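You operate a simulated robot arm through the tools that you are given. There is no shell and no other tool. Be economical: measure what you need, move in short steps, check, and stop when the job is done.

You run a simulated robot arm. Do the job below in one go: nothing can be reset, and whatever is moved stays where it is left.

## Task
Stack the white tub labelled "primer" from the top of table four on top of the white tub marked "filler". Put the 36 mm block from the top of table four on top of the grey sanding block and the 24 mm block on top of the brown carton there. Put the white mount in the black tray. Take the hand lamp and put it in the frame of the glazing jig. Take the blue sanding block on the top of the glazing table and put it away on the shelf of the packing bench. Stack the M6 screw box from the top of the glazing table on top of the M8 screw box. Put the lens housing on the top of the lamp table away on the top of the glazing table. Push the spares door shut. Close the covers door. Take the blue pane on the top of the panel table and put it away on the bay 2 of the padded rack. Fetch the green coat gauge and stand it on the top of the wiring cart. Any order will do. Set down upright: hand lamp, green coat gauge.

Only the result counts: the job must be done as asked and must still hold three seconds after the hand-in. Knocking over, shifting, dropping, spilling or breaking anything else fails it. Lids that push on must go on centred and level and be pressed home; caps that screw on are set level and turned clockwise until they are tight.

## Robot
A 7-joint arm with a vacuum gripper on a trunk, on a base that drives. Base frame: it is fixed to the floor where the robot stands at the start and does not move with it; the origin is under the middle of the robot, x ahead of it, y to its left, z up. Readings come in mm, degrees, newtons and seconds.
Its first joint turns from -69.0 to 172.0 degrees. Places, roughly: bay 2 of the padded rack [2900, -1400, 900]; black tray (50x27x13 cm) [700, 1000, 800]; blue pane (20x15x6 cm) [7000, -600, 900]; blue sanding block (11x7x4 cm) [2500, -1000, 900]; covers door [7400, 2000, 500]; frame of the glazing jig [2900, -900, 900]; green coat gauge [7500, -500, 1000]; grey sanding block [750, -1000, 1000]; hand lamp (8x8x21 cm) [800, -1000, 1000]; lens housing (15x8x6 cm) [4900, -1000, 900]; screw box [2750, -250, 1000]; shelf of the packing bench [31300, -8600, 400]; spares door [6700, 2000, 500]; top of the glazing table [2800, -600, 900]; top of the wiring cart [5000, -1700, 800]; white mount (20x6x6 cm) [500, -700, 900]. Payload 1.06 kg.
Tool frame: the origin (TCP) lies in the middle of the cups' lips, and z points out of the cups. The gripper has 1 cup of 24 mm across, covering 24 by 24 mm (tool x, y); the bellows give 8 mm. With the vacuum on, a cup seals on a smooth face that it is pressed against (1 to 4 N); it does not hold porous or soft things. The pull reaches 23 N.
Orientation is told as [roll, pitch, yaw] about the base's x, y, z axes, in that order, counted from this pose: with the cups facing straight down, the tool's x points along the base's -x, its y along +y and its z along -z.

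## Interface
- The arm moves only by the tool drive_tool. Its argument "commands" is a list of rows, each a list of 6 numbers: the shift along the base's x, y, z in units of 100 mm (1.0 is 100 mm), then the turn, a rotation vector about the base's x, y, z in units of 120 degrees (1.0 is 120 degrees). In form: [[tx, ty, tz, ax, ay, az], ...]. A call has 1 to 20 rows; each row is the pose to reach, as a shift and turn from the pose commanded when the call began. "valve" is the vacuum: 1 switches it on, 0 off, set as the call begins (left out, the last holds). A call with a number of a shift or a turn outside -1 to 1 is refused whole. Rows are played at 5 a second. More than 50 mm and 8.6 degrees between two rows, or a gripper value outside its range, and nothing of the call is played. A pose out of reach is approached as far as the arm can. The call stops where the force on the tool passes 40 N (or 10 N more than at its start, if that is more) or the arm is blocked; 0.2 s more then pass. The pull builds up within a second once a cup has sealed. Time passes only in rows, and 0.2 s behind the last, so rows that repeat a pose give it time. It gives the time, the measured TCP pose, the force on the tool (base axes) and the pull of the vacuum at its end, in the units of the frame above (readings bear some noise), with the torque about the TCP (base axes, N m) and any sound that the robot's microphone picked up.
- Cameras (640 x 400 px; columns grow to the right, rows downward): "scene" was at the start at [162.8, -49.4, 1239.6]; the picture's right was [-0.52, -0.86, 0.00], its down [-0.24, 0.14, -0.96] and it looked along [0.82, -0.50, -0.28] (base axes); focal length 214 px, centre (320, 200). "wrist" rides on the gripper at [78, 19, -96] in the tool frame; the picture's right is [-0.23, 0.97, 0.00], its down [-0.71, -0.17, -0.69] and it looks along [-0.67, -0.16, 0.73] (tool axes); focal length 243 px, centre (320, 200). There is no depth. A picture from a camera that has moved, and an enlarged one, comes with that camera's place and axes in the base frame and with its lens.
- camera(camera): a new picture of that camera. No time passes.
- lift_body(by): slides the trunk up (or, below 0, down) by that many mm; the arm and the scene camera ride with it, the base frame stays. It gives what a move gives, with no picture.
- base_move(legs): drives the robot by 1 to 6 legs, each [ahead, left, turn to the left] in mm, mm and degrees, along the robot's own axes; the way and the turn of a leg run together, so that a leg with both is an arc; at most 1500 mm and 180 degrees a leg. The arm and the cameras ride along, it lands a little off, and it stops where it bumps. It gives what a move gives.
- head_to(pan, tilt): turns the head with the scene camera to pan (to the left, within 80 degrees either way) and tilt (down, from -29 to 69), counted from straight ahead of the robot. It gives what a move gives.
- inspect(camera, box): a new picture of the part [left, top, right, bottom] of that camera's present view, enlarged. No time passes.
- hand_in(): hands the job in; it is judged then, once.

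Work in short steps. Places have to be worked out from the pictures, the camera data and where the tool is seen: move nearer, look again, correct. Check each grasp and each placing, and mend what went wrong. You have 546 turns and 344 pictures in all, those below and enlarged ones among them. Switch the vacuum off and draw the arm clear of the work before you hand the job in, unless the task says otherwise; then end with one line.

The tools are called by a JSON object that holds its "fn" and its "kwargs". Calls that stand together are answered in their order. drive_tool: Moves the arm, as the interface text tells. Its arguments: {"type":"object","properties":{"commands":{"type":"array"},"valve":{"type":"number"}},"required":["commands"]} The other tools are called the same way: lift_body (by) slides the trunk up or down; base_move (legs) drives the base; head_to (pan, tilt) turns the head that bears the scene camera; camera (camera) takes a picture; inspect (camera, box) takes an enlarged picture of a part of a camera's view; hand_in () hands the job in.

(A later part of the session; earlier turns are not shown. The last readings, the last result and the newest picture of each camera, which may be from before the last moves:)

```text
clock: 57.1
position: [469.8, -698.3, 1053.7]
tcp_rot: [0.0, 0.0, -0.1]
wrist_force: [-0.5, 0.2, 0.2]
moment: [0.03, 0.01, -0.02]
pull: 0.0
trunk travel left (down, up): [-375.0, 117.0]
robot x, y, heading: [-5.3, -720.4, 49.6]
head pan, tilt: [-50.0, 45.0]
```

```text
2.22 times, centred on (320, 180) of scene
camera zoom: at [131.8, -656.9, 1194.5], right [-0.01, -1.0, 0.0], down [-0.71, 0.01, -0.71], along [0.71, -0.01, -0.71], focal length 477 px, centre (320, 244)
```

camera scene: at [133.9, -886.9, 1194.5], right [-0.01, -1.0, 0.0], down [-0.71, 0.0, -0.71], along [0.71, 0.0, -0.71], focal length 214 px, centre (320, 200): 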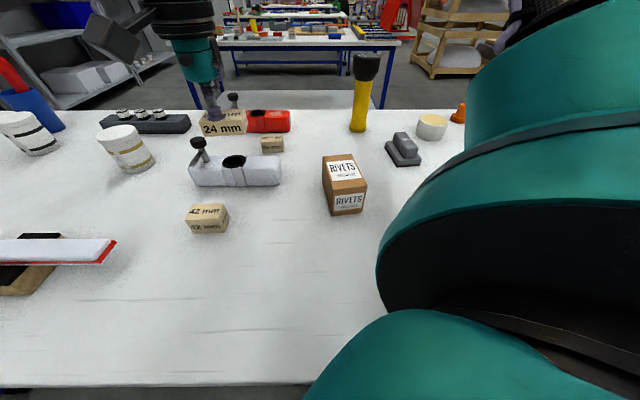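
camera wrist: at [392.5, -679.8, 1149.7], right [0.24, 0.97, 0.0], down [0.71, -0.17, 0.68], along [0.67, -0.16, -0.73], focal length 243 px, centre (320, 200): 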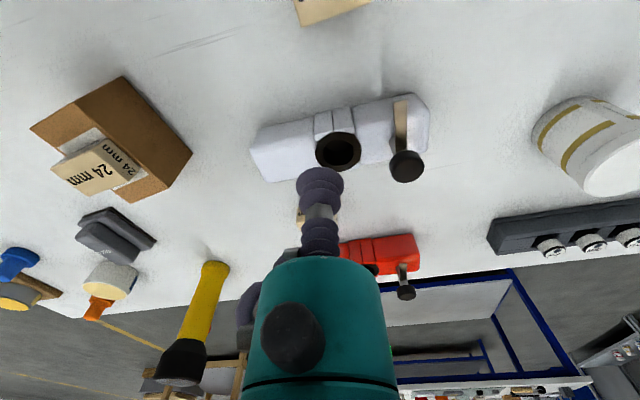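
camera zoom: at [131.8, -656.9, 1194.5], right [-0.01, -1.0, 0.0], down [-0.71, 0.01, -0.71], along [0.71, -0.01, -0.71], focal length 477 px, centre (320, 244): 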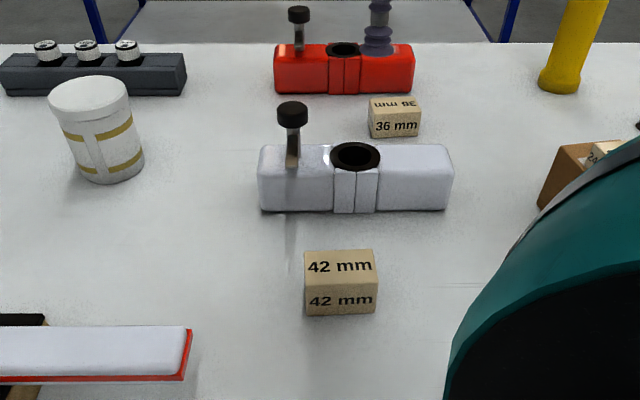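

The mount's free flat top lies right of the hole. I move above ≈[534,−742] to z≈960 and look.

{"fn": "drive_tool", "kwargs": {"commands": [[0.32, -0.22, 0, 0, 0, 0], [0.64, -0.44, -0.2, 0, 0, 0], [0.64, -0.44, -0.6, 0, 0, 0], [0.64, -0.44, -0.94, 0, 0, 0]]}}

{"fn": "camera", "kwargs": {"camera": "wrist"}}

{"fn": "inspect", "kwargs": {"camera": "scene", "box": [260, 100, 400, 190]}}

```text
clock: 58.1
position: [535.8, -742.6, 960.7]
tcp_rot: [0.0, 0.1, -0.2]
wrist_force: [-0.1, -0.3, 0.5]
moment: [-0.02, 0.03, 0.0]
pull: 0.1
trunk travel left (down, up): [-375.0, 117.0]
robot x, y, heading: [-3.5, -718.1, 49.7]
head pan, tilt: [-50.0, 45.0]
```

```text
314 pictures are left
camera wrist: at [457.4, -724.7, 1055.8], right [0.24, 0.97, 0.0], down [0.71, -0.17, 0.68], along [0.67, -0.16, -0.73], focal length 243 px, centre (320, 200)
```

wrist: 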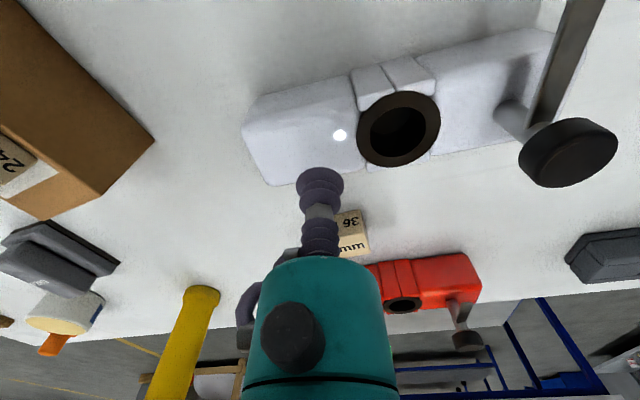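

```text
4.44 times, centred on (330, 145) of scene
camera zoom: at [132.0, -657.4, 1194.5], right [-0.01, -1.0, 0.0], down [-0.71, 0.01, -0.71], along [0.71, -0.01, -0.71], focal length 953 px, centre (276, 444)
```

zoom: 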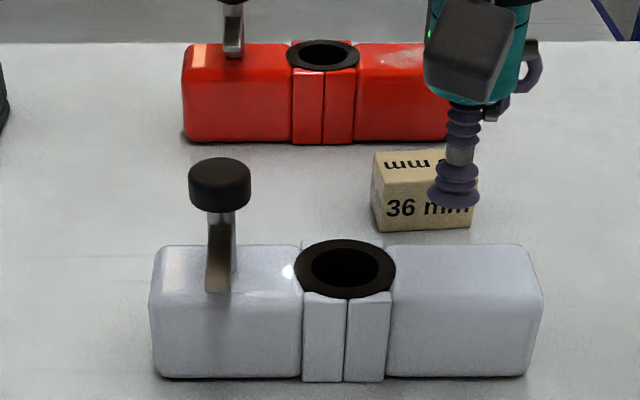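

The cup is over the flat portion; I shift 7 mm nearer the hole (centre of mass) and descend with vacuum.

{"fn": "drive_tool", "kwargs": {"commands": [[0, 0.07, -0.1, 0, 0, 0], [0, 0.07, -0.3, 0, 0, 0]], "valve": 1}}

{"fn": "drive_tool", "kwargs": {"commands": [[0, 0, -0.03, 0, 0, 0], [0, 0, -0.06, 0, 0, 0]]}}

{"fn": "inspect", "kwargs": {"camera": "wrist", "box": [220, 60, 460, 220]}}

```text
clock: 58.7
position: [533.0, -737.2, 929.6]
tcp_rot: [0.0, 0.0, 0.0]
wrist_force: [-0.5, 0.1, -0.4]
moment: [0.0, 0.01, -0.01]
pull: 0.0
trunk travel left (down, up): [-375.0, 117.0]
robot x, y, heading: [-3.7, -722.3, 49.7]
head pan, tilt: [-50.0, 45.0]
```

```text
clock: 59.3
position: [532.7, -736.8, 923.5]
tcp_rot: [0.0, 0.0, -0.1]
wrist_force: [0.2, 0.3, 0.2]
moment: [-0.01, 0.01, 0.01]
pull: 0.1
trunk travel left (down, up): [-375.0, 117.0]
robot x, y, heading: [-6.3, -719.7, 49.8]
head pan, tilt: [-50.0, 45.0]
```

```text
2.50 times, centred on (340, 140) of wrist
camera zoom: at [456.5, -717.5, 1019.5], right [0.24, 0.97, 0.0], down [0.71, -0.17, 0.68], along [0.67, -0.16, -0.73], focal length 606 px, centre (270, 350)
```

zoom: 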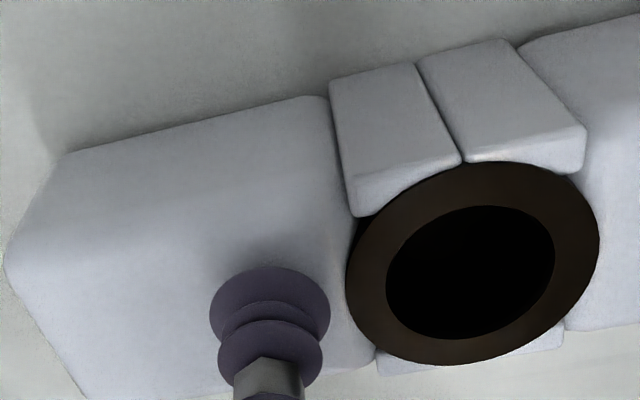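

Still ~10 mm above; continue down in small steps.

{"fn": "drive_tool", "kwargs": {"commands": [[0, 0, -0.02, 0, 0, 0], [0, 0, -0.05, 0, 0, 0]]}}

{"fn": "drive_tool", "kwargs": {"commands": [[0, 0, -0.02, 0, 0, 0], [0, 0, -0.04, 0, 0, 0]]}}

```text
clock: 59.9
position: [535.1, -737.1, 918.7]
tcp_rot: [0.0, 0.0, 0.0]
wrist_force: [0.0, 0.8, -0.1]
moment: [0.03, -0.01, 0.0]
pull: 0.1
trunk travel left (down, up): [-375.0, 117.0]
robot x, y, heading: [-0.2, -721.9, 49.7]
head pan, tilt: [-50.0, 45.0]
```

```text
clock: 60.5
position: [535.0, -736.0, 915.0]
tcp_rot: [0.1, -0.1, -0.1]
wrist_force: [0.5, 0.1, 6.3]
moment: [0.03, 0.01, 0.0]
pull: 23.1
trunk travel left (down, up): [-375.0, 117.0]
robot x, y, heading: [2.9, -720.3, 49.5]
head pan, tilt: [-50.0, 45.0]
```

Sealed at z≈915. I test a small lift and read weight and torque.

{"fn": "drive_tool", "kwargs": {"commands": [[0, 0, 0.04, 0, 0, 0], [0, 0, 0.08, 0, 0, 0], [0, 0, 0.12, 0, 0, 0], [0, 0, 0.15, 0, 0, 0]]}}

{"fn": "camera", "kwargs": {"camera": "scene"}}

```text
clock: 61.5
position: [533.3, -736.0, 930.6]
tcp_rot: [0.0, 0.0, -0.2]
wrist_force: [-0.4, 0.7, -2.5]
moment: [-0.05, 0.02, -0.02]
pull: 23.0
trunk travel left (down, up): [-375.0, 117.0]
robot x, y, heading: [-4.0, -717.8, 49.4]
head pan, tilt: [-50.0, 45.0]
```

```text
311 pictures are left
camera scene: at [131.9, -657.4, 1194.5], right [-0.01, -1.0, 0.0], down [-0.71, 0.01, -0.71], along [0.71, -0.01, -0.71], focal length 214 px, centre (320, 200)
```

scene: 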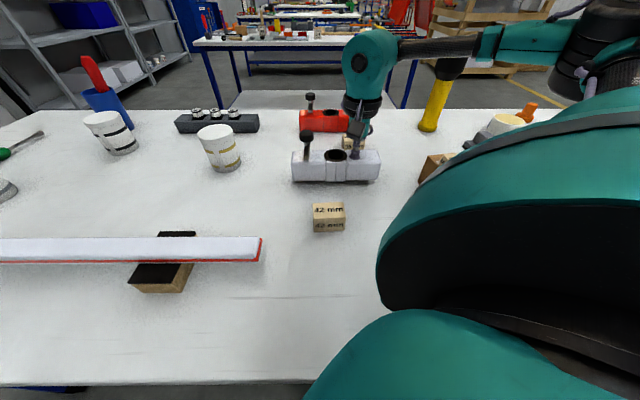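

The mount is light (2.5 N) and level. I lift it high and look toward the tray.

{"fn": "drive_tool", "kwargs": {"commands": [[0, 0, 0.4, 0, 0, 0], [-0.3, 0, 0.8, 0, 0, 0], [-0.5, 0, 1.0, 0, 0, 0]]}}

{"fn": "lift_body", "kwargs": {"by": 100}}

{"fn": "base_move", "kwargs": {"legs": [[456, 389, 0]]}}

{"fn": "head_to", "kwargs": {"pan": -10, "tilt": 40}}

{"fn": "camera", "kwargs": {"camera": "scene"}}

```text
clock: 62.3
position: [483.8, -736.2, 1029.6]
tcp_rot: [0.0, 0.1, -0.2]
wrist_force: [-0.4, -0.1, -1.9]
moment: [-0.05, 0.02, 0.01]
pull: 23.2
trunk travel left (down, up): [-375.0, 117.0]
robot x, y, heading: [-4.0, -719.0, 49.6]
head pan, tilt: [-50.0, 45.0]
```

```text
clock: 63.7
position: [485.1, -736.4, 1129.6]
tcp_rot: [0.0, 0.2, -0.1]
wrist_force: [-0.2, 0.3, -1.9]
moment: [-0.06, -0.01, 0.0]
pull: 23.1
trunk travel left (down, up): [-475.0, 17.0]
robot x, y, heading: [-2.6, -720.7, 49.7]
head pan, tilt: [-50.0, 45.0]
```

```text
clock: 67.0
position: [480.9, -139.0, 1129.2]
tcp_rot: [0.0, -0.1, -0.2]
wrist_force: [0.0, 0.3, -1.7]
moment: [-0.11, 0.03, 0.02]
pull: 23.0
trunk travel left (down, up): [-475.0, 17.0]
robot x, y, heading: [-6.2, -119.4, 49.4]
head pan, tilt: [-50.0, 45.0]
```

```text
clock: 68.1
position: [480.9, -140.3, 1129.1]
tcp_rot: [0.0, -0.1, -0.3]
wrist_force: [0.1, 0.3, -1.2]
moment: [-0.07, 0.01, 0.04]
pull: 22.6
trunk travel left (down, up): [-475.0, 17.0]
robot x, y, heading: [-1.9, -121.1, 49.6]
head pan, tilt: [-10.0, 40.0]
```

```text
310 pictures are left
camera scene: at [72.7, -52.4, 1316.2], right [0.63, -0.77, 0.0], down [-0.5, -0.41, -0.77], along [0.59, 0.49, -0.64], focal length 214 px, centre (320, 200)
```

scene: 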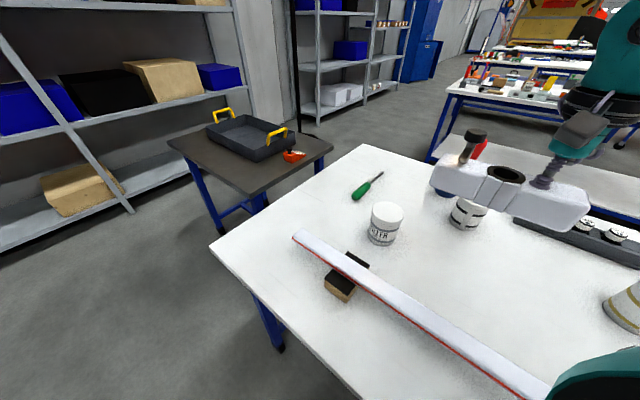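

Tray table spans about x 430–1000, y 620–1490, tray ≈[740,1050]. I drive along +y then nearer in x.

{"fn": "base_move", "kwargs": {"legs": [[836, 714, 0]]}}

{"fn": "head_to", "kwargs": {"pan": -45, "tilt": 45}}

{"fn": "camera", "kwargs": {"camera": "scene"}}

```text
clock: 70.9
position: [480.7, 163.9, 1128.5]
tcp_rot: [0.0, 0.0, -0.4]
wrist_force: [0.1, 0.0, -1.1]
moment: [-0.08, -0.02, 0.04]
pull: 22.4
trunk travel left (down, up): [-475.0, 17.0]
robot x, y, heading: [-4.6, 183.7, 49.4]
head pan, tilt: [-10.0, 40.0]
stopped in leg 1: the robot was blocked; the commanded pose is now the measured one
```

```text
clock: 71.9
position: [481.9, 163.5, 1129.5]
tcp_rot: [0.0, 0.0, -0.5]
wrist_force: [0.8, 0.7, -2.3]
moment: [-0.07, 0.0, 0.01]
pull: 22.9
trunk travel left (down, up): [-475.0, 17.0]
robot x, y, heading: [-3.0, 181.9, 49.1]
head pan, tilt: [-45.0, 45.0]
```

```text
309 pictures are left
camera scene: at [88.5, 204.4, 1308.9], right [0.07, -1.0, 0.0], down [-0.71, -0.05, -0.71], along [0.71, 0.05, -0.71], focal length 214 px, centre (320, 200)
```

scene: 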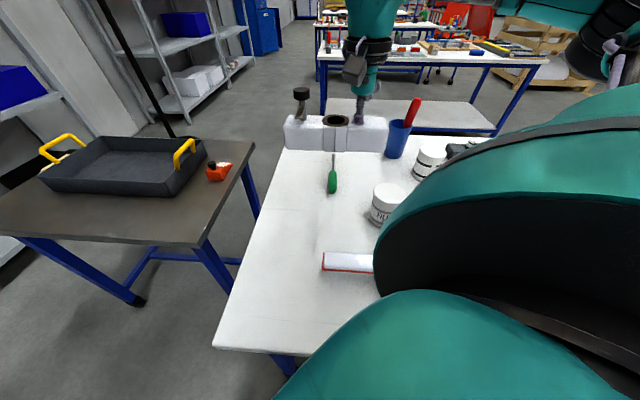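

The base bumped the table's leg (base radius ≈260). I back off in −x, go around in +y, then approach the tray table.

{"fn": "base_move", "kwargs": {"legs": [[-85, 99, 0], [640, 545, 0]]}}

{"fn": "camera", "kwargs": {"camera": "scene"}}

```text
clock: 77.3
position: [354.4, 1007.4, 1129.3]
tcp_rot: [0.0, 0.0, -0.3]
wrist_force: [0.1, -0.2, -2.2]
moment: [-0.08, 0.01, 0.02]
pull: 22.9
trunk travel left (down, up): [-475.0, 17.0]
robot x, y, heading: [-130.5, 1026.3, 49.6]
head pan, tilt: [-45.0, 45.0]
```

```text
308 pictures are left
camera scene: at [-38.7, 1047.5, 1308.9], right [0.08, -1.0, 0.0], down [-0.71, -0.05, -0.71], along [0.7, 0.05, -0.71], focal length 214 px, centre (320, 200)
```

scene: 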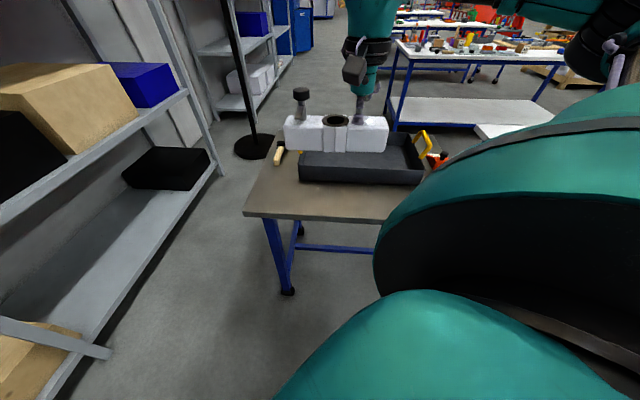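

Tray ≈ centre [738,933], long axis along y. I drive nearer so the mount is over it.

{"fn": "base_move", "kwargs": {"legs": [[102, -268, 0]]}}

{"fn": "camera", "kwargs": {"camera": "scene"}}

{"fn": "camera", "kwargs": {"camera": "wrist"}}

```text
clock: 79.2
position: [623.6, 911.5, 1129.4]
tcp_rot: [0.0, 0.1, -0.3]
wrist_force: [-0.1, -0.3, -1.8]
moment: [-0.09, 0.0, -0.02]
pull: 22.5
trunk travel left (down, up): [-475.0, 17.0]
robot x, y, heading: [135.4, 932.6, 49.5]
head pan, tilt: [-45.0, 45.0]
```

```text
307 pictures are left
camera scene: at [231.1, 951.1, 1308.9], right [0.08, -1.0, 0.0], down [-0.71, -0.05, -0.71], along [0.7, 0.05, -0.71], focal length 214 px, centre (320, 200)
```

scene: 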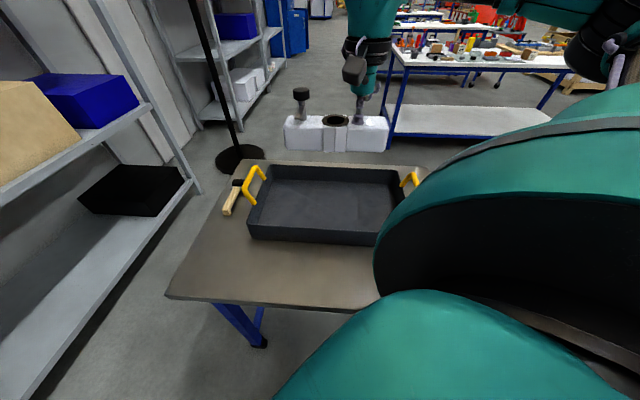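

```text
306 pictures are left
camera wrist: at [546.5, 930.4, 1225.4], right [0.24, 0.97, 0.0], down [0.71, -0.17, 0.68], along [0.66, -0.16, -0.73], focal length 243 px, centre (320, 200)
```

wrist: 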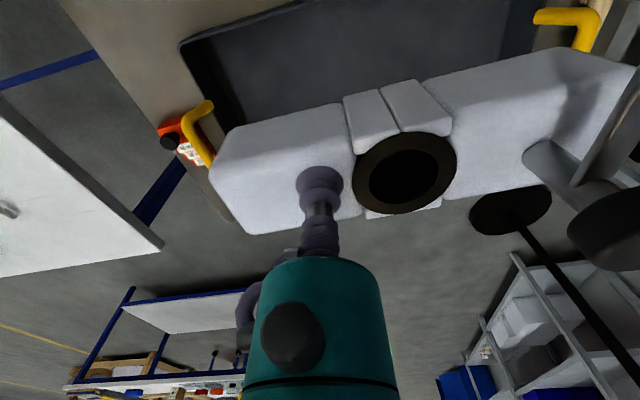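

Tray centre ≈[742,950]. I lower the tool 100 mm, extend 100 mm, then check.

{"fn": "drive_tool", "kwargs": {"commands": [[0, 0, -0.4, 0, 0, 0], [0, 0, -0.8, 0, 0, 0], [0.4, 0, -1.0, 0, 0, 0], [0.8, 0, -1.0, 0, 0, 0], [1.0, 0, -1.0, 0, 0, 0]]}}

{"fn": "lift_body", "kwargs": {"by": -130}}

{"fn": "camera", "kwargs": {"camera": "scene"}}

```text
clock: 80.4
position: [725.6, 911.5, 1030.1]
tcp_rot: [0.0, 0.0, -0.2]
wrist_force: [-0.4, 0.1, -2.3]
moment: [-0.11, 0.02, 0.02]
pull: 23.3
trunk travel left (down, up): [-475.0, 17.0]
robot x, y, heading: [135.3, 928.3, 49.6]
head pan, tilt: [-45.0, 45.0]
```

```text
clock: 82.0
position: [723.5, 910.7, 900.1]
tcp_rot: [0.0, 0.1, -0.3]
wrist_force: [0.0, -0.1, -1.4]
moment: [-0.07, 0.02, -0.01]
pull: 22.9
trunk travel left (down, up): [-345.0, 147.0]
robot x, y, heading: [137.6, 932.6, 49.3]
head pan, tilt: [-45.0, 45.0]
```

```text
305 pictures are left
camera scene: at [276.4, 1004.9, 1163.1], right [0.08, -1.0, 0.0], down [-0.71, -0.05, -0.71], along [0.7, 0.05, -0.71], focal length 214 px, centre (320, 200)
```

scene: 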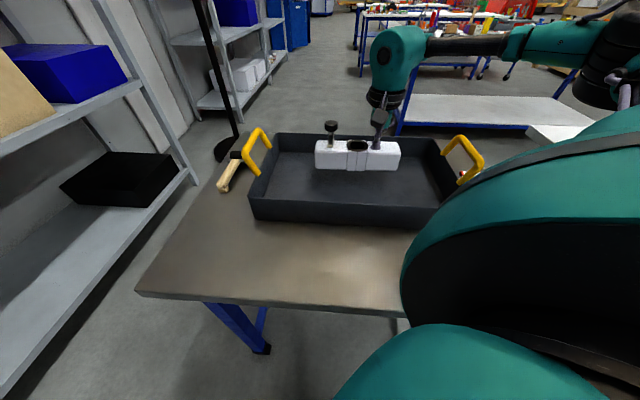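

The mount hovers over the tray. I lower it gradually.

{"fn": "drive_tool", "kwargs": {"commands": [[0, 0, -0.25, 0, 0, 0], [0, 0, -0.5, 0, 0, 0], [0, 0, -0.6, 0, 0, 0]]}}

{"fn": "drive_tool", "kwargs": {"commands": [[0, 0, -0.03, 0, 0, 0], [0, 0, -0.06, 0, 0, 0]]}}

{"fn": "inspect", "kwargs": {"camera": "scene", "box": [220, 100, 500, 260]}}

```text
clock: 82.8
position: [724.7, 911.9, 850.5]
tcp_rot: [0.5, -0.7, -0.3]
wrist_force: [-3.5, -2.7, 15.7]
moment: [0.06, 0.04, 0.09]
pull: 23.0
trunk travel left (down, up): [-345.0, 147.0]
robot x, y, heading: [135.7, 930.3, 49.3]
head pan, tilt: [-45.0, 45.0]
stopped in row 3: the force on the tool passed its limit (the readings are from after the stop); the commanded pose is now the measured one
```

```text
clock: 83.3
position: [726.3, 912.8, 851.7]
tcp_rot: [0.7, -1.1, -0.3]
wrist_force: [-2.8, -2.2, 17.0]
moment: [-0.02, 0.06, 0.1]
pull: 23.0
trunk travel left (down, up): [-345.0, 147.0]
robot x, y, heading: [136.1, 929.8, 49.4]
head pan, tilt: [-45.0, 45.0]
stopped in row 2: the force on the tool passed its limit (the readings are from after the stop); the commanded pose is now the measured one
```

```text
2.29 times, centred on (360, 180) of scene
camera zoom: at [275.0, 1004.4, 1163.3], right [0.08, -1.0, 0.0], down [-0.7, -0.05, -0.71], along [0.71, 0.05, -0.71], focal length 490 px, centre (229, 246)
```

zoom: 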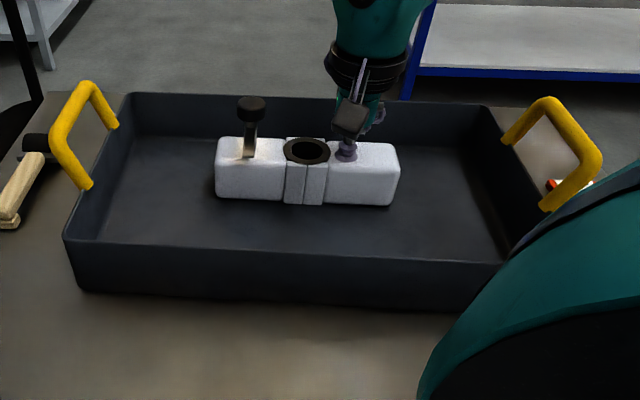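

The mount rests on the tray floor. I release and rise.

{"fn": "drive_tool", "kwargs": {"commands": [[0, 0, 0.04, 0, 0, 0], [0, 0, 0.04, 0, 0, 0], [0, 0, 0.04, 0, 0, 0], [0, 0, 0.04, 0, 0, 0], [0, 0, 0.04, 0, 0, 0], [0, 0, 0.1, 0, 0, 0], [0, 0, 0.5, 0, 0, 0], [0, 0, 0.9, 0, 0, 0]], "valve": 0}}

{"fn": "lift_body", "kwargs": {"by": 130}}

{"fn": "camera", "kwargs": {"camera": "scene"}}

```text
clock: 85.1
position: [726.8, 913.4, 939.0]
tcp_rot: [0.5, -0.9, -0.3]
wrist_force: [0.3, 0.0, -0.7]
moment: [-0.02, 0.0, 0.0]
pull: 0.1
trunk travel left (down, up): [-345.0, 147.0]
robot x, y, heading: [136.3, 929.1, 49.3]
head pan, tilt: [-45.0, 45.0]
```

```text
clock: 86.7
position: [727.0, 912.4, 1068.2]
tcp_rot: [0.5, -1.0, -0.3]
wrist_force: [-0.5, 0.1, -0.1]
moment: [0.02, -0.03, 0.0]
pull: 0.1
trunk travel left (down, up): [-475.0, 17.0]
robot x, y, heading: [134.4, 932.9, 49.5]
head pan, tilt: [-45.0, 45.0]
```

```text
303 pictures are left
camera scene: at [230.5, 950.9, 1308.9], right [0.08, -1.0, 0.0], down [-0.71, -0.05, -0.71], along [0.7, 0.05, -0.71], focal length 214 px, centre (320, 200)
```

scene: 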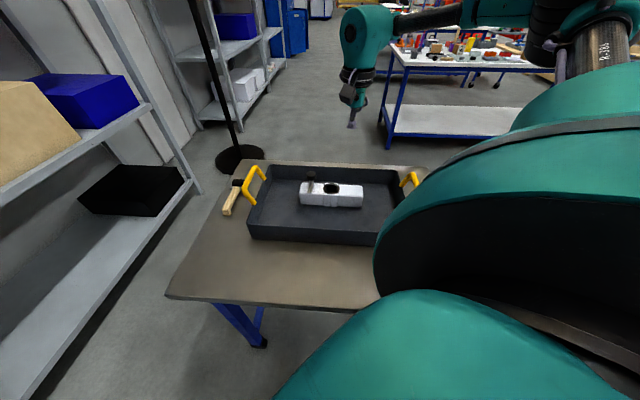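

Mount done. I retract the tool (levelling it), and drive back to the near side of table four opposite the tubs.

{"fn": "drive_tool", "kwargs": {"commands": [[-0.4, 0, 0, -0.002, 0.004, 0], [-0.8, 0, 0, -0.004, 0.008, 0], [-1.0, 0, 0.2, -0.004, 0.008, 0.0025]]}}

{"fn": "base_move", "kwargs": {"legs": [[-172, 201, 0], [-827, -710, 0], [81, -95, 0]]}}

{"fn": "camera", "kwargs": {"camera": "scene"}}

{"fn": "camera", "kwargs": {"camera": "wrist"}}

```text
clock: 87.5
position: [626.7, 913.6, 1087.2]
tcp_rot: [0.1, 0.0, -0.1]
wrist_force: [-0.2, 1.1, 0.6]
moment: [0.02, -0.02, 0.01]
pull: 0.1
trunk travel left (down, up): [-475.0, 17.0]
robot x, y, heading: [135.2, 929.6, 49.2]
head pan, tilt: [-45.0, 45.0]
```

```text
clock: 95.4
position: [491.7, -160.0, 1086.1]
tcp_rot: [0.1, 0.1, 0.3]
wrist_force: [0.7, 0.2, -0.3]
moment: [0.01, -0.01, 0.01]
pull: 0.0
trunk travel left (down, up): [-475.0, 17.0]
robot x, y, heading: [-2.6, -144.6, 49.8]
head pan, tilt: [-45.0, 45.0]
```

```text
302 pictures are left
camera scene: at [94.5, -124.6, 1308.8], right [0.08, -1.0, 0.0], down [-0.71, -0.06, -0.71], along [0.7, 0.06, -0.71], focal length 214 px, centre (320, 200)
```

scene: 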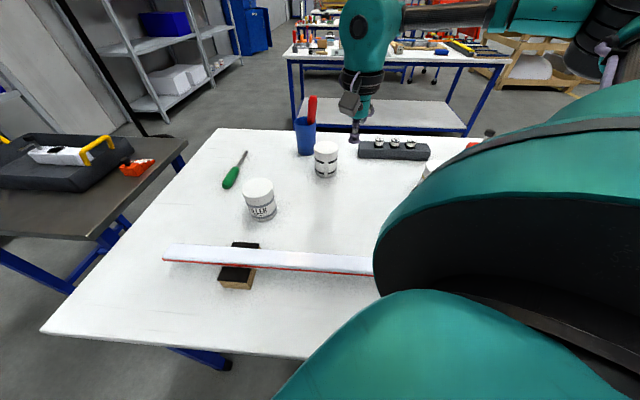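

```text
301 pictures are left
camera wrist: at [414.1, -141.9, 1183.2], right [0.23, 0.97, 0.0], down [0.71, -0.17, 0.68], along [0.67, -0.16, -0.73], focal length 243 px, centre (320, 200)
```

wrist: 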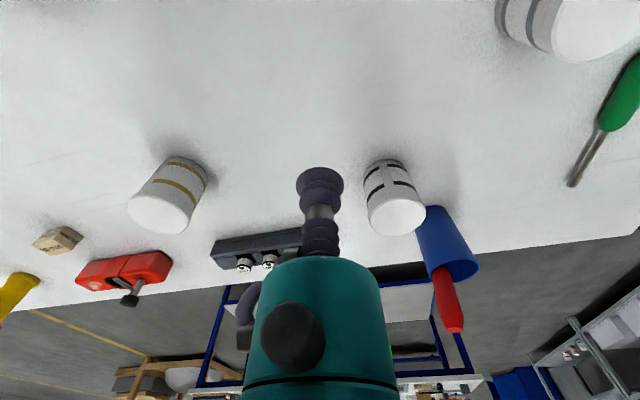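

I will go around the right end of table four to its far side, where labels, lamp and grey block are reachable. First legs: back off, drive −y, turn 180°.

{"fn": "base_move", "kwargs": {"legs": [[-83, 98, 0], [-1107, -936, 0], [-309, -261, 0], [0, 0, 180]]}}

{"fn": "head_to", "kwargs": {"pan": 80, "tilt": 25}}

{"fn": "camera", "kwargs": {"camera": "scene"}}

```text
clock: 112.9
position: [-632.8, -1984.9, 1087.4]
tcp_rot: [0.1, 0.0, -180.0]
wrist_force: [0.1, 0.5, 0.3]
moment: [-0.02, 0.0, 0.03]
pull: 0.0
trunk travel left (down, up): [-475.0, 17.0]
robot x, y, heading: [-139.8, -2004.0, -130.4]
head pan, tilt: [-45.0, 45.0]
```

```text
clock: 115.0
position: [-632.2, -1984.2, 1089.5]
tcp_rot: [0.1, 0.0, 179.9]
wrist_force: [0.0, -0.7, -0.2]
moment: [0.0, -0.02, 0.0]
pull: 0.1
trunk travel left (down, up): [-475.0, 17.0]
robot x, y, heading: [-142.9, -1998.5, -130.8]
head pan, tilt: [80.0, 25.0]
```

```text
300 pictures are left
camera scene: at [-96.8, -2090.2, 1339.5], right [-0.77, -0.63, 0.0], down [-0.27, 0.33, -0.91], along [0.57, -0.7, -0.42], focal length 214 px, centre (320, 200)
```

scene: 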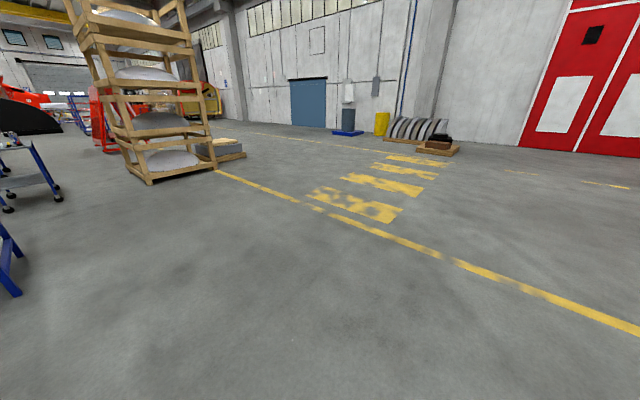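

The floor is clear. I continue to the far side of table four.

{"fn": "base_move", "kwargs": {"legs": [[-872, 1017, 0], [-759, -651, 0]]}}

{"fn": "head_to", "kwargs": {"pan": -45, "tilt": 40}}

{"fn": "camera", "kwargs": {"camera": "scene"}}

{"fn": "camera", "kwargs": {"camera": "wrist"}}

```text
clock: 126.5
position: [710.6, -998.0, 1087.0]
tcp_rot: [0.1, 0.0, -179.9]
wrist_force: [-0.2, 0.0, -0.9]
moment: [-0.01, 0.01, -0.04]
pull: 0.0
trunk travel left (down, up): [-475.0, 17.0]
robot x, y, heading: [1202.0, -1009.0, -130.6]
head pan, tilt: [80.0, 25.0]
```

```text
clock: 128.5
position: [708.6, -997.5, 1086.8]
tcp_rot: [0.0, -0.1, -179.9]
wrist_force: [0.2, 0.1, 0.5]
moment: [0.01, -0.02, -0.01]
pull: 0.1
trunk travel left (down, up): [-475.0, 17.0]
robot x, y, heading: [1201.9, -1013.6, -130.5]
head pan, tilt: [-45.0, 40.0]
```

```text
299 pictures are left
camera scene: at [1103.2, -1036.9, 1316.2], right [-0.08, 1.0, 0.0], down [0.64, 0.05, -0.77], along [-0.76, -0.06, -0.64], focal length 214 px, centre (320, 200)
```

scene: 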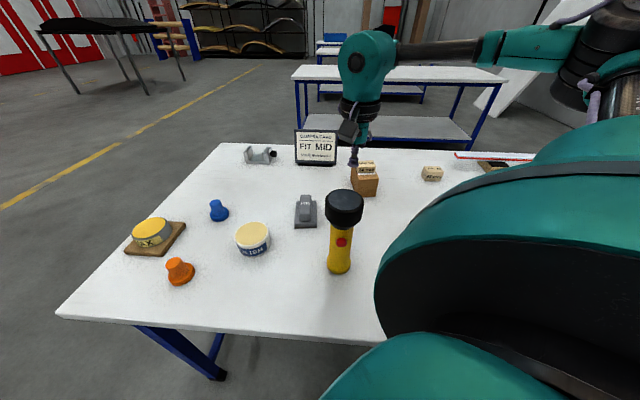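

```text
298 pictures are left
camera wrist: at [789.3, -1016.4, 1183.6], right [-0.23, -0.97, 0.0], down [-0.71, 0.17, 0.68], along [-0.67, 0.16, -0.73], focal length 243 px, centre (320, 200)
```

wrist: 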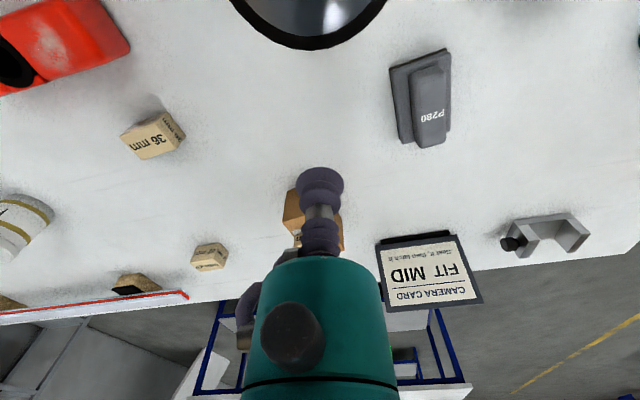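

I'm on the far side; the tool passed near the lamp, so I'm careful. 36 mm block ≈[675,−762], sanding block handle ≈[657,−1112]. I move the tool toward the 36 mm block.

{"fn": "drive_tool", "kwargs": {"commands": [[-0.1, 0.4, 0, 0, 0, 0], [-0.2, 0.8, 0, 0, 0, 0], [-0.3, 1.0, 0, 0, 0, 0]]}}

{"fn": "drive_tool", "kwargs": {"commands": [[0, 0.4, 0, 0, 0, 0], [0, 0.8, 0, 0, 0, 0], [0, 1.0, -0.4, 0, 0, 0]]}}

{"fn": "camera", "kwargs": {"camera": "wrist"}}

{"fn": "head_to", "kwargs": {"pan": -75, "tilt": 35}}

{"fn": "camera", "kwargs": {"camera": "scene"}}

```text
clock: 129.3
position: [681.5, -896.9, 1087.4]
tcp_rot: [0.1, 0.1, -179.7]
wrist_force: [0.3, -0.7, -0.6]
moment: [0.0, 0.04, -0.02]
pull: 0.0
trunk travel left (down, up): [-475.0, 17.0]
robot x, y, heading: [1201.2, -1009.2, -130.5]
head pan, tilt: [-45.0, 40.0]
```

```text
clock: 130.1
position: [681.0, -796.4, 1046.1]
tcp_rot: [0.0, 0.0, -179.8]
wrist_force: [-1.0, -0.1, -0.5]
moment: [0.01, 0.03, -0.01]
pull: 0.1
trunk travel left (down, up): [-475.0, 17.0]
robot x, y, heading: [1201.8, -1011.5, -130.5]
head pan, tilt: [-45.0, 40.0]
```

```text
297 pictures are left
camera wrist: at [758.9, -814.3, 1142.3], right [-0.23, -0.97, 0.0], down [-0.71, 0.17, 0.68], along [-0.67, 0.16, -0.73], focal length 243 px, centre (320, 200)
```

wrist: 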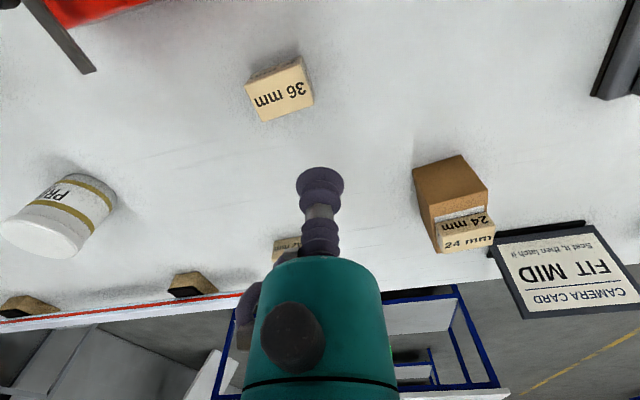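

```text
clock: 131.1
position: [679.5, -796.5, 1046.5]
tcp_rot: [-0.1, -0.1, -179.9]
wrist_force: [-0.3, -0.8, 0.7]
moment: [-0.02, 0.0, 0.01]
pull: 0.1
trunk travel left (down, up): [-475.0, 17.0]
robot x, y, heading: [1200.1, -1012.4, -130.3]
head pan, tilt: [-75.0, 35.0]
```

```text
296 pictures are left
camera scene: at [1108.4, -992.3, 1323.7], right [0.43, 0.9, 0.0], down [0.52, -0.25, -0.82], along [-0.74, 0.35, -0.57], focal length 214 px, centre (320, 200)
```

scene: 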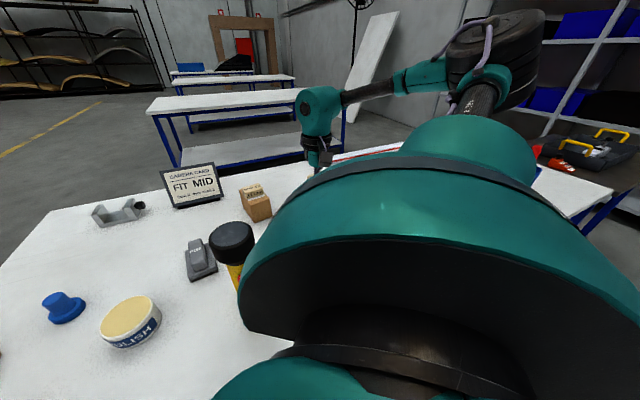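

The gold-banded tub reads "PRI…": it is the primer. The 36 mm block top is at ≈[680,−758]; I descend above it.

{"fn": "drive_tool", "kwargs": {"commands": [[0, 0.38, 0, 0, 0, 0], [0, 0.38, -0.4, 0, 0, 0], [0, 0.38, -0.8, 0, 0, 0], [0, 0.38, -1.0, 0, 0, 0]]}}

{"fn": "inspect", "kwargs": {"camera": "wrist", "box": [200, 60, 440, 220]}}

```text
clock: 132.1
position: [680.4, -758.8, 946.2]
tcp_rot: [0.0, 0.0, -179.9]
wrist_force: [-0.1, -1.0, 0.6]
moment: [0.0, -0.03, -0.02]
pull: 0.1
trunk travel left (down, up): [-475.0, 17.0]
robot x, y, heading: [1200.7, -1012.5, -130.6]
head pan, tilt: [-75.0, 35.0]
```

```text
2.50 times, centred on (320, 140) of wrist
camera zoom: at [759.3, -778.0, 1042.7], right [-0.23, -0.97, 0.0], down [-0.71, 0.17, 0.68], along [-0.67, 0.16, -0.73], focal length 606 px, centre (320, 350)
```

zoom: 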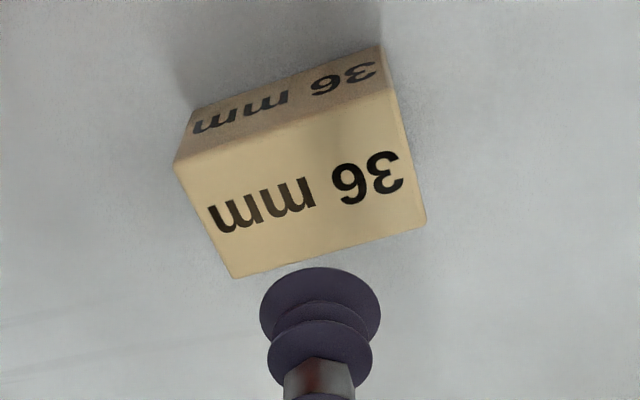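

I correct +4 mm in y and descend with vacuum on.

{"fn": "drive_tool", "kwargs": {"commands": [[0.01, 0.04, -0.2, 0, 0, 0], [0.01, 0.04, -0.43, 0, 0, 0], [0.01, 0.04, -0.46, 0, 0, 0]], "valve": 1}}

{"fn": "drive_tool", "kwargs": {"commands": [[0, 0, -0.02, 0, 0, 0], [0, 0, -0.04, 0, 0, 0]]}}

```text
clock: 132.9
position: [680.5, -754.9, 901.7]
tcp_rot: [0.1, 0.0, -179.9]
wrist_force: [-0.5, 0.1, -1.5]
moment: [0.01, -0.01, -0.01]
pull: 0.1
trunk travel left (down, up): [-475.0, 17.0]
robot x, y, heading: [1201.4, -1014.0, -130.5]
head pan, tilt: [-75.0, 35.0]
```

```text
clock: 133.5
position: [680.4, -757.0, 897.8]
tcp_rot: [0.0, -0.1, -179.9]
wrist_force: [0.5, 0.3, 0.2]
moment: [0.02, -0.03, 0.01]
pull: 22.7
trunk travel left (down, up): [-475.0, 17.0]
robot x, y, heading: [1199.3, -1013.7, -130.2]
head pan, tilt: [-75.0, 35.0]
```

Sealed. I lift to ≈1100 and carry toward the sanding block, staying clear of the lamp.

{"fn": "drive_tool", "kwargs": {"commands": [[0, 0, 0.3, 0, 0, 0], [0, 0, 0.7, 0, 0, 0], [0, 0, 1.0, 0, 0, 0]]}}

{"fn": "drive_tool", "kwargs": {"commands": [[-0.2, 0, 0.4, 0, 0, 0], [-0.3, -0.4, 0.8, 0, 0, 0], [-0.4, -0.8, 1.0, 0, 0, 0], [-0.4, -1.0, 1.0, 0, 0, 0]]}}

{"fn": "drive_tool", "kwargs": {"commands": [[0, -0.4, 0, 0, 0, 0], [0, -0.8, 0, 0, 0, 0], [0, -1.0, 0, 0, 0, 0]]}}

{"fn": "drive_tool", "kwargs": {"commands": [[0, -0.4, 0, 0, 0, 0], [0, -0.8, 0, 0, 0, 0], [0, -1.0, 0, 0, 0, 0]]}}

{"fn": "camera", "kwargs": {"camera": "wrist"}}

```text
clock: 134.3
position: [681.6, -756.4, 997.0]
tcp_rot: [0.1, 0.1, -179.9]
wrist_force: [0.5, 0.0, -1.0]
moment: [0.01, -0.01, 0.02]
pull: 22.9
trunk travel left (down, up): [-475.0, 17.0]
robot x, y, heading: [1202.2, -1015.5, -130.6]
head pan, tilt: [-75.0, 35.0]
```

```text
refused: row 2 steps farther than a row can; nothing moved
```

```text
clock: 135.1
position: [682.6, -855.4, 997.1]
tcp_rot: [0.0, 0.2, -179.9]
wrist_force: [-0.5, 0.3, -0.1]
moment: [0.02, 0.02, 0.02]
pull: 23.0
trunk travel left (down, up): [-475.0, 17.0]
robot x, y, heading: [1204.0, -1014.0, -130.7]
head pan, tilt: [-75.0, 35.0]
```

```text
clock: 135.9
position: [681.8, -954.7, 996.3]
tcp_rot: [0.1, 0.1, -179.9]
wrist_force: [0.0, -0.6, -0.3]
moment: [-0.01, -0.02, 0.03]
pull: 22.6
trunk travel left (down, up): [-475.0, 17.0]
robot x, y, heading: [1200.2, -1011.4, -130.7]
head pan, tilt: [-75.0, 35.0]
```

```text
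294 pictures are left
camera wrist: at [760.2, -974.5, 1093.3], right [-0.23, -0.97, 0.0], down [-0.71, 0.17, 0.68], along [-0.67, 0.16, -0.73], focal length 243 px, centre (320, 200)
```

wrist: 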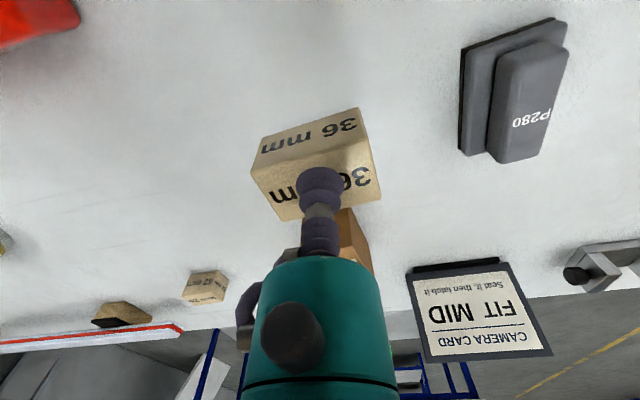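

One row was refused, so the tool stayed low near the lamp without contact. I go straight up first, then on to the sanding block.

{"fn": "drive_tool", "kwargs": {"commands": [[0, 0, 0.4, 0, 0, 0], [0, 0, 0.8, 0, 0, 0], [-0.25, 0, 1.0, 0, 0, 0]]}}

{"fn": "drive_tool", "kwargs": {"commands": [[0, -0.4, 0, 0, 0, 0], [0, -0.8, 0, 0, 0, 0], [0, -1.0, 0, 0, 0, 0]]}}

{"fn": "drive_tool", "kwargs": {"commands": [[0, -0.4, 0, 0, 0, 0], [0, -0.53, 0, 0, 0, 0], [0, -0.53, -0.4, 0, 0, 0], [0, -0.53, -0.7, 0, 0, 0]]}}

{"fn": "camera", "kwargs": {"camera": "wrist"}}

{"fn": "head_to", "kwargs": {"pan": -45, "tilt": 40}}

{"fn": "inspect", "kwargs": {"camera": "scene", "box": [220, 120, 420, 250]}}

```text
clock: 136.7
position: [657.5, -956.3, 1097.6]
tcp_rot: [-0.1, 0.1, -179.9]
wrist_force: [0.5, 0.2, 0.2]
moment: [-0.02, 0.01, 0.0]
pull: 22.9
trunk travel left (down, up): [-475.0, 17.0]
robot x, y, heading: [1199.4, -1017.3, -130.6]
head pan, tilt: [-75.0, 35.0]
```

```text
clock: 137.5
position: [656.0, -1055.5, 1097.1]
tcp_rot: [0.1, 0.0, -179.9]
wrist_force: [-0.1, -0.2, -0.2]
moment: [0.01, 0.02, 0.03]
pull: 22.8
trunk travel left (down, up): [-475.0, 17.0]
robot x, y, heading: [1204.5, -1011.4, -130.5]
head pan, tilt: [-75.0, 35.0]
```

```text
clock: 138.5
position: [654.9, -1107.9, 1027.7]
tcp_rot: [0.1, 0.0, -179.9]
wrist_force: [-0.5, 0.4, 0.3]
moment: [-0.04, -0.01, 0.0]
pull: 22.5
trunk travel left (down, up): [-475.0, 17.0]
robot x, y, heading: [1204.4, -1012.4, -130.3]
head pan, tilt: [-75.0, 35.0]
```

```text
293 pictures are left
camera wrist: at [734.3, -1127.2, 1123.2], right [-0.23, -0.97, 0.0], down [-0.71, 0.17, 0.68], along [-0.67, 0.16, -0.73], focal length 243 px, centre (320, 200)
```

wrist: 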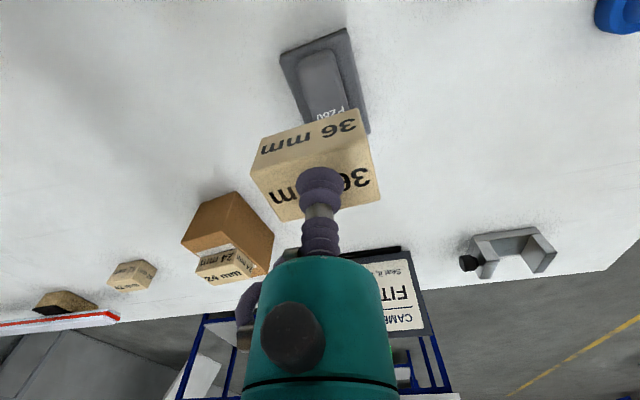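

```text
clock: 139.4
position: [655.1, -1108.0, 1027.5]
tcp_rot: [0.0, 0.0, -180.0]
wrist_force: [-0.6, 0.3, -0.1]
moment: [0.0, 0.0, 0.02]
pull: 22.8
trunk travel left (down, up): [-475.0, 17.0]
robot x, y, heading: [1200.7, -1013.7, -130.7]
head pan, tilt: [-45.0, 40.0]
```

```text
3.08 times, centred on (320, 185) of scene
camera zoom: at [1103.2, -1036.8, 1316.2], right [-0.08, 1.0, 0.0], down [0.64, 0.05, -0.77], along [-0.76, -0.06, -0.64], focal length 660 px, centre (320, 246)
```

zoom: 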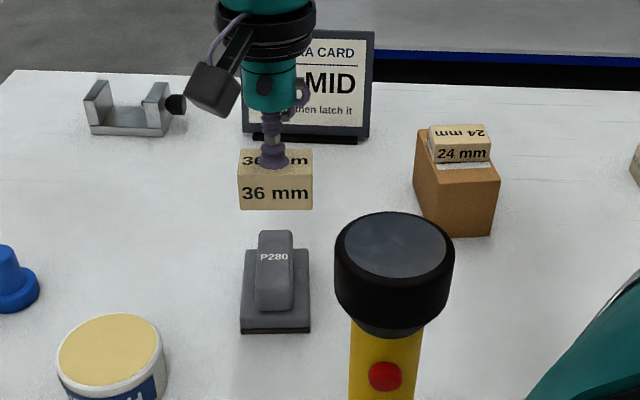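

The sanding block handle axis is y≈−1112, centre x≈651. I correct and lower to z≈968, then look.

{"fn": "drive_tool", "kwargs": {"commands": [[-0.03, -0.04, -0.3, 0, 0, 0], [-0.03, -0.04, -0.6, 0, 0, 0]]}}

{"fn": "inspect", "kwargs": {"camera": "scene", "box": [260, 140, 380, 240]}}

{"fn": "camera", "kwargs": {"camera": "wrist"}}

```text
clock: 140.0
position: [651.0, -1111.7, 967.2]
tcp_rot: [-0.1, 0.1, -179.9]
wrist_force: [0.4, -0.8, -0.4]
moment: [0.02, 0.01, -0.01]
pull: 23.0
trunk travel left (down, up): [-475.0, 17.0]
robot x, y, heading: [1200.3, -1014.3, -130.3]
head pan, tilt: [-45.0, 40.0]
```

```text
4.00 times, centred on (320, 190) of scene
camera zoom: at [1103.0, -1036.9, 1316.1], right [-0.08, 1.0, 0.0], down [0.64, 0.05, -0.77], along [-0.76, -0.06, -0.64], focal length 858 px, centre (320, 240)
```

zoom: 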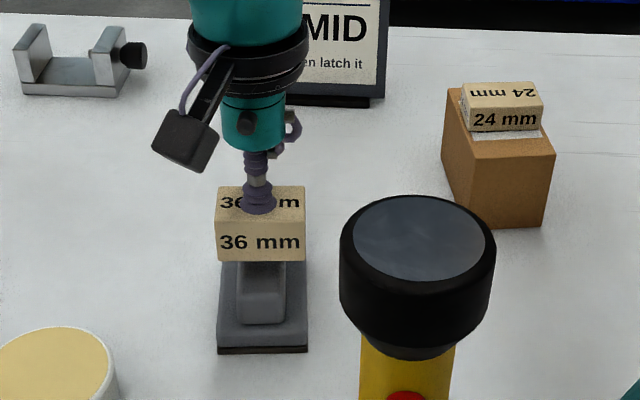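

```text
290 pictures are left
camera wrist: at [731.2, -1131.6, 1063.3], right [-0.23, -0.97, 0.0], down [-0.71, 0.17, 0.68], along [-0.67, 0.16, -0.73], focal length 243 px, centre (320, 200)
```

wrist: 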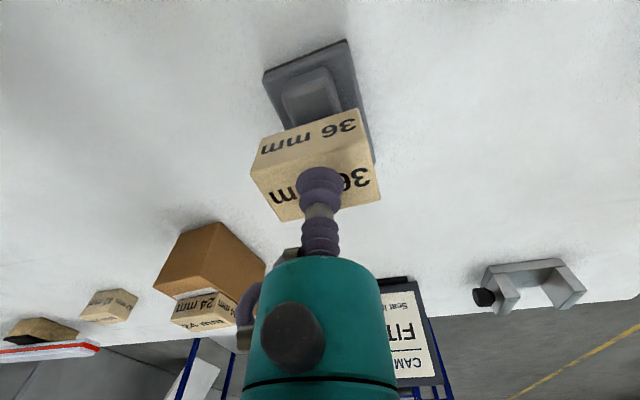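

Lateral alignment is good. I lower in small steps.

{"fn": "drive_tool", "kwargs": {"commands": [[0, 0, -0.03, 0, 0, 0], [0, 0, -0.06, 0, 0, 0], [0, 0, -0.09, 0, 0, 0]]}}

{"fn": "drive_tool", "kwargs": {"commands": [[0, 0, -0.02, 0, 0, 0], [0, 0, -0.05, 0, 0, 0]]}}

{"fn": "inspect", "kwargs": {"camera": "scene", "box": [260, 140, 380, 240]}}

```text
clock: 140.8
position: [653.5, -1111.9, 958.8]
tcp_rot: [0.0, 0.0, -180.0]
wrist_force: [-0.5, 0.5, -0.6]
moment: [-0.04, 0.0, -0.01]
pull: 22.3
trunk travel left (down, up): [-475.0, 17.0]
robot x, y, heading: [1200.8, -1012.5, -130.5]
head pan, tilt: [-45.0, 40.0]
```

```text
clock: 141.4
position: [653.6, -1113.3, 953.3]
tcp_rot: [-0.1, 0.0, -179.9]
wrist_force: [0.5, -1.2, -0.1]
moment: [0.0, 0.0, 0.01]
pull: 23.4
trunk travel left (down, up): [-475.0, 17.0]
robot x, y, heading: [1201.1, -1011.9, -130.8]
head pan, tilt: [-45.0, 40.0]
```

```text
4.00 times, centred on (320, 190) of scene
camera zoom: at [1103.2, -1036.8, 1316.2], right [-0.08, 1.0, 0.0], down [0.64, 0.05, -0.77], along [-0.76, -0.06, -0.64], focal length 858 px, centre (320, 240)
```

zoom: 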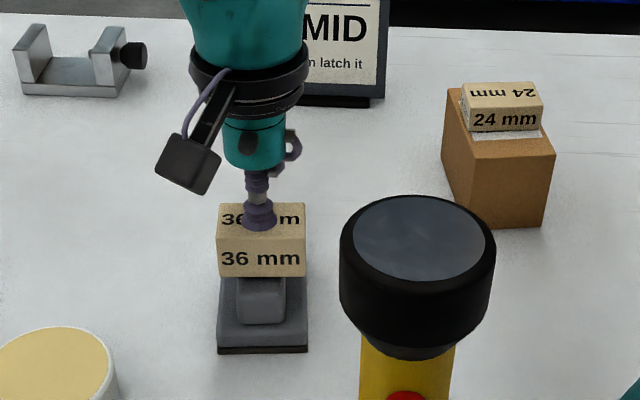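

Not touching yet; continue.

{"fn": "drive_tool", "kwargs": {"commands": [[0, 0, -0.02, 0, 0, 0], [0, 0, -0.05, 0, 0, 0]]}}

{"fn": "drive_tool", "kwargs": {"commands": [[0, 0, -0.02, 0, 0, 0], [0, 0, -0.04, 0, 0, 0]]}}

{"fn": "inspect", "kwargs": {"camera": "scene", "box": [260, 140, 380, 240]}}

```text
clock: 142.0
position: [653.4, -1112.8, 948.9]
tcp_rot: [0.0, 0.0, -179.9]
wrist_force: [-0.2, 0.5, -0.1]
moment: [-0.03, 0.01, 0.01]
pull: 22.5
trunk travel left (down, up): [-475.0, 17.0]
robot x, y, heading: [1199.9, -1013.8, -130.5]
head pan, tilt: [-45.0, 40.0]
```

```text
clock: 142.6
position: [652.9, -1112.8, 945.8]
tcp_rot: [0.2, -0.2, -180.0]
wrist_force: [-2.4, 3.5, 16.3]
moment: [0.05, -0.03, 0.01]
pull: 23.1
trunk travel left (down, up): [-475.0, 17.0]
robot x, y, heading: [1200.9, -1014.8, -130.3]
head pan, tilt: [-45.0, 40.0]
```

```text
4.00 times, centred on (320, 190) of scene
camera zoom: at [1104.4, -1035.9, 1316.6], right [-0.08, 1.0, 0.0], down [0.64, 0.05, -0.77], along [-0.76, -0.06, -0.64], focal length 858 px, centre (320, 240)
```

zoom: 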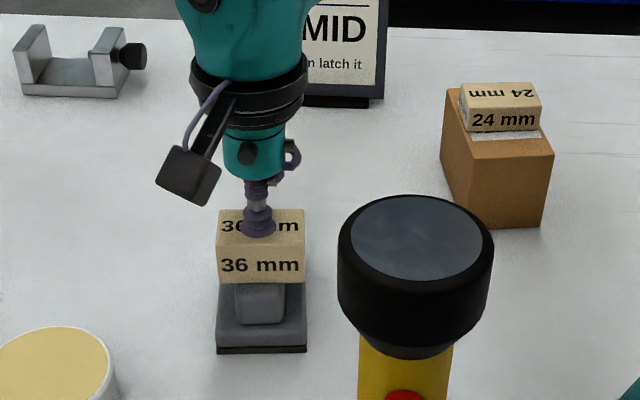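

Contact. I release and lift.

{"fn": "drive_tool", "kwargs": {"commands": [[0, 0, 0.03, 0, 0, 0], [0, 0, 0.03, 0, 0, 0], [0, 0, 0.03, 0, 0, 0], [0, 0, 0.03, 0, 0, 0], [0, 0, 0.03, 0, 0, 0], [0, 0, 0.1, 0, 0, 0], [0, 0, 0.5, 0, 0, 0], [0, 0, 1.0, 0, 0, 0]], "valve": 0}}

{"fn": "inspect", "kwargs": {"camera": "scene", "box": [260, 140, 380, 240]}}

```text
clock: 144.4
position: [654.1, -1112.1, 1045.2]
tcp_rot: [0.0, 0.0, -179.9]
wrist_force: [0.4, -0.2, 0.1]
moment: [-0.01, 0.0, -0.02]
pull: 0.0
trunk travel left (down, up): [-475.0, 17.0]
robot x, y, heading: [1200.8, -1011.9, -130.6]
head pan, tilt: [-45.0, 40.0]
```

```text
4.00 times, centred on (320, 190) of scene
camera zoom: at [1103.7, -1036.7, 1316.3], right [-0.08, 1.0, 0.0], down [0.64, 0.05, -0.77], along [-0.76, -0.06, -0.64], focal length 858 px, centre (320, 240)
```

zoom: 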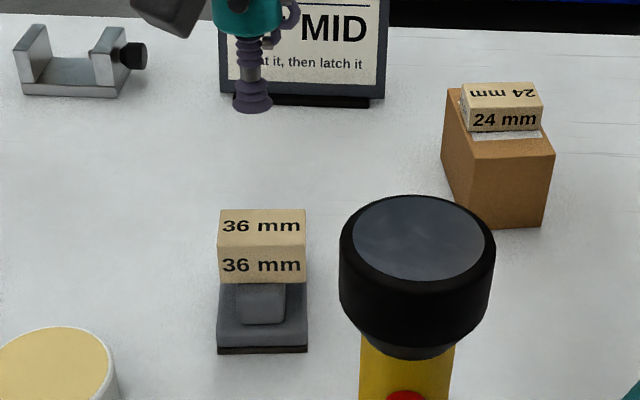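

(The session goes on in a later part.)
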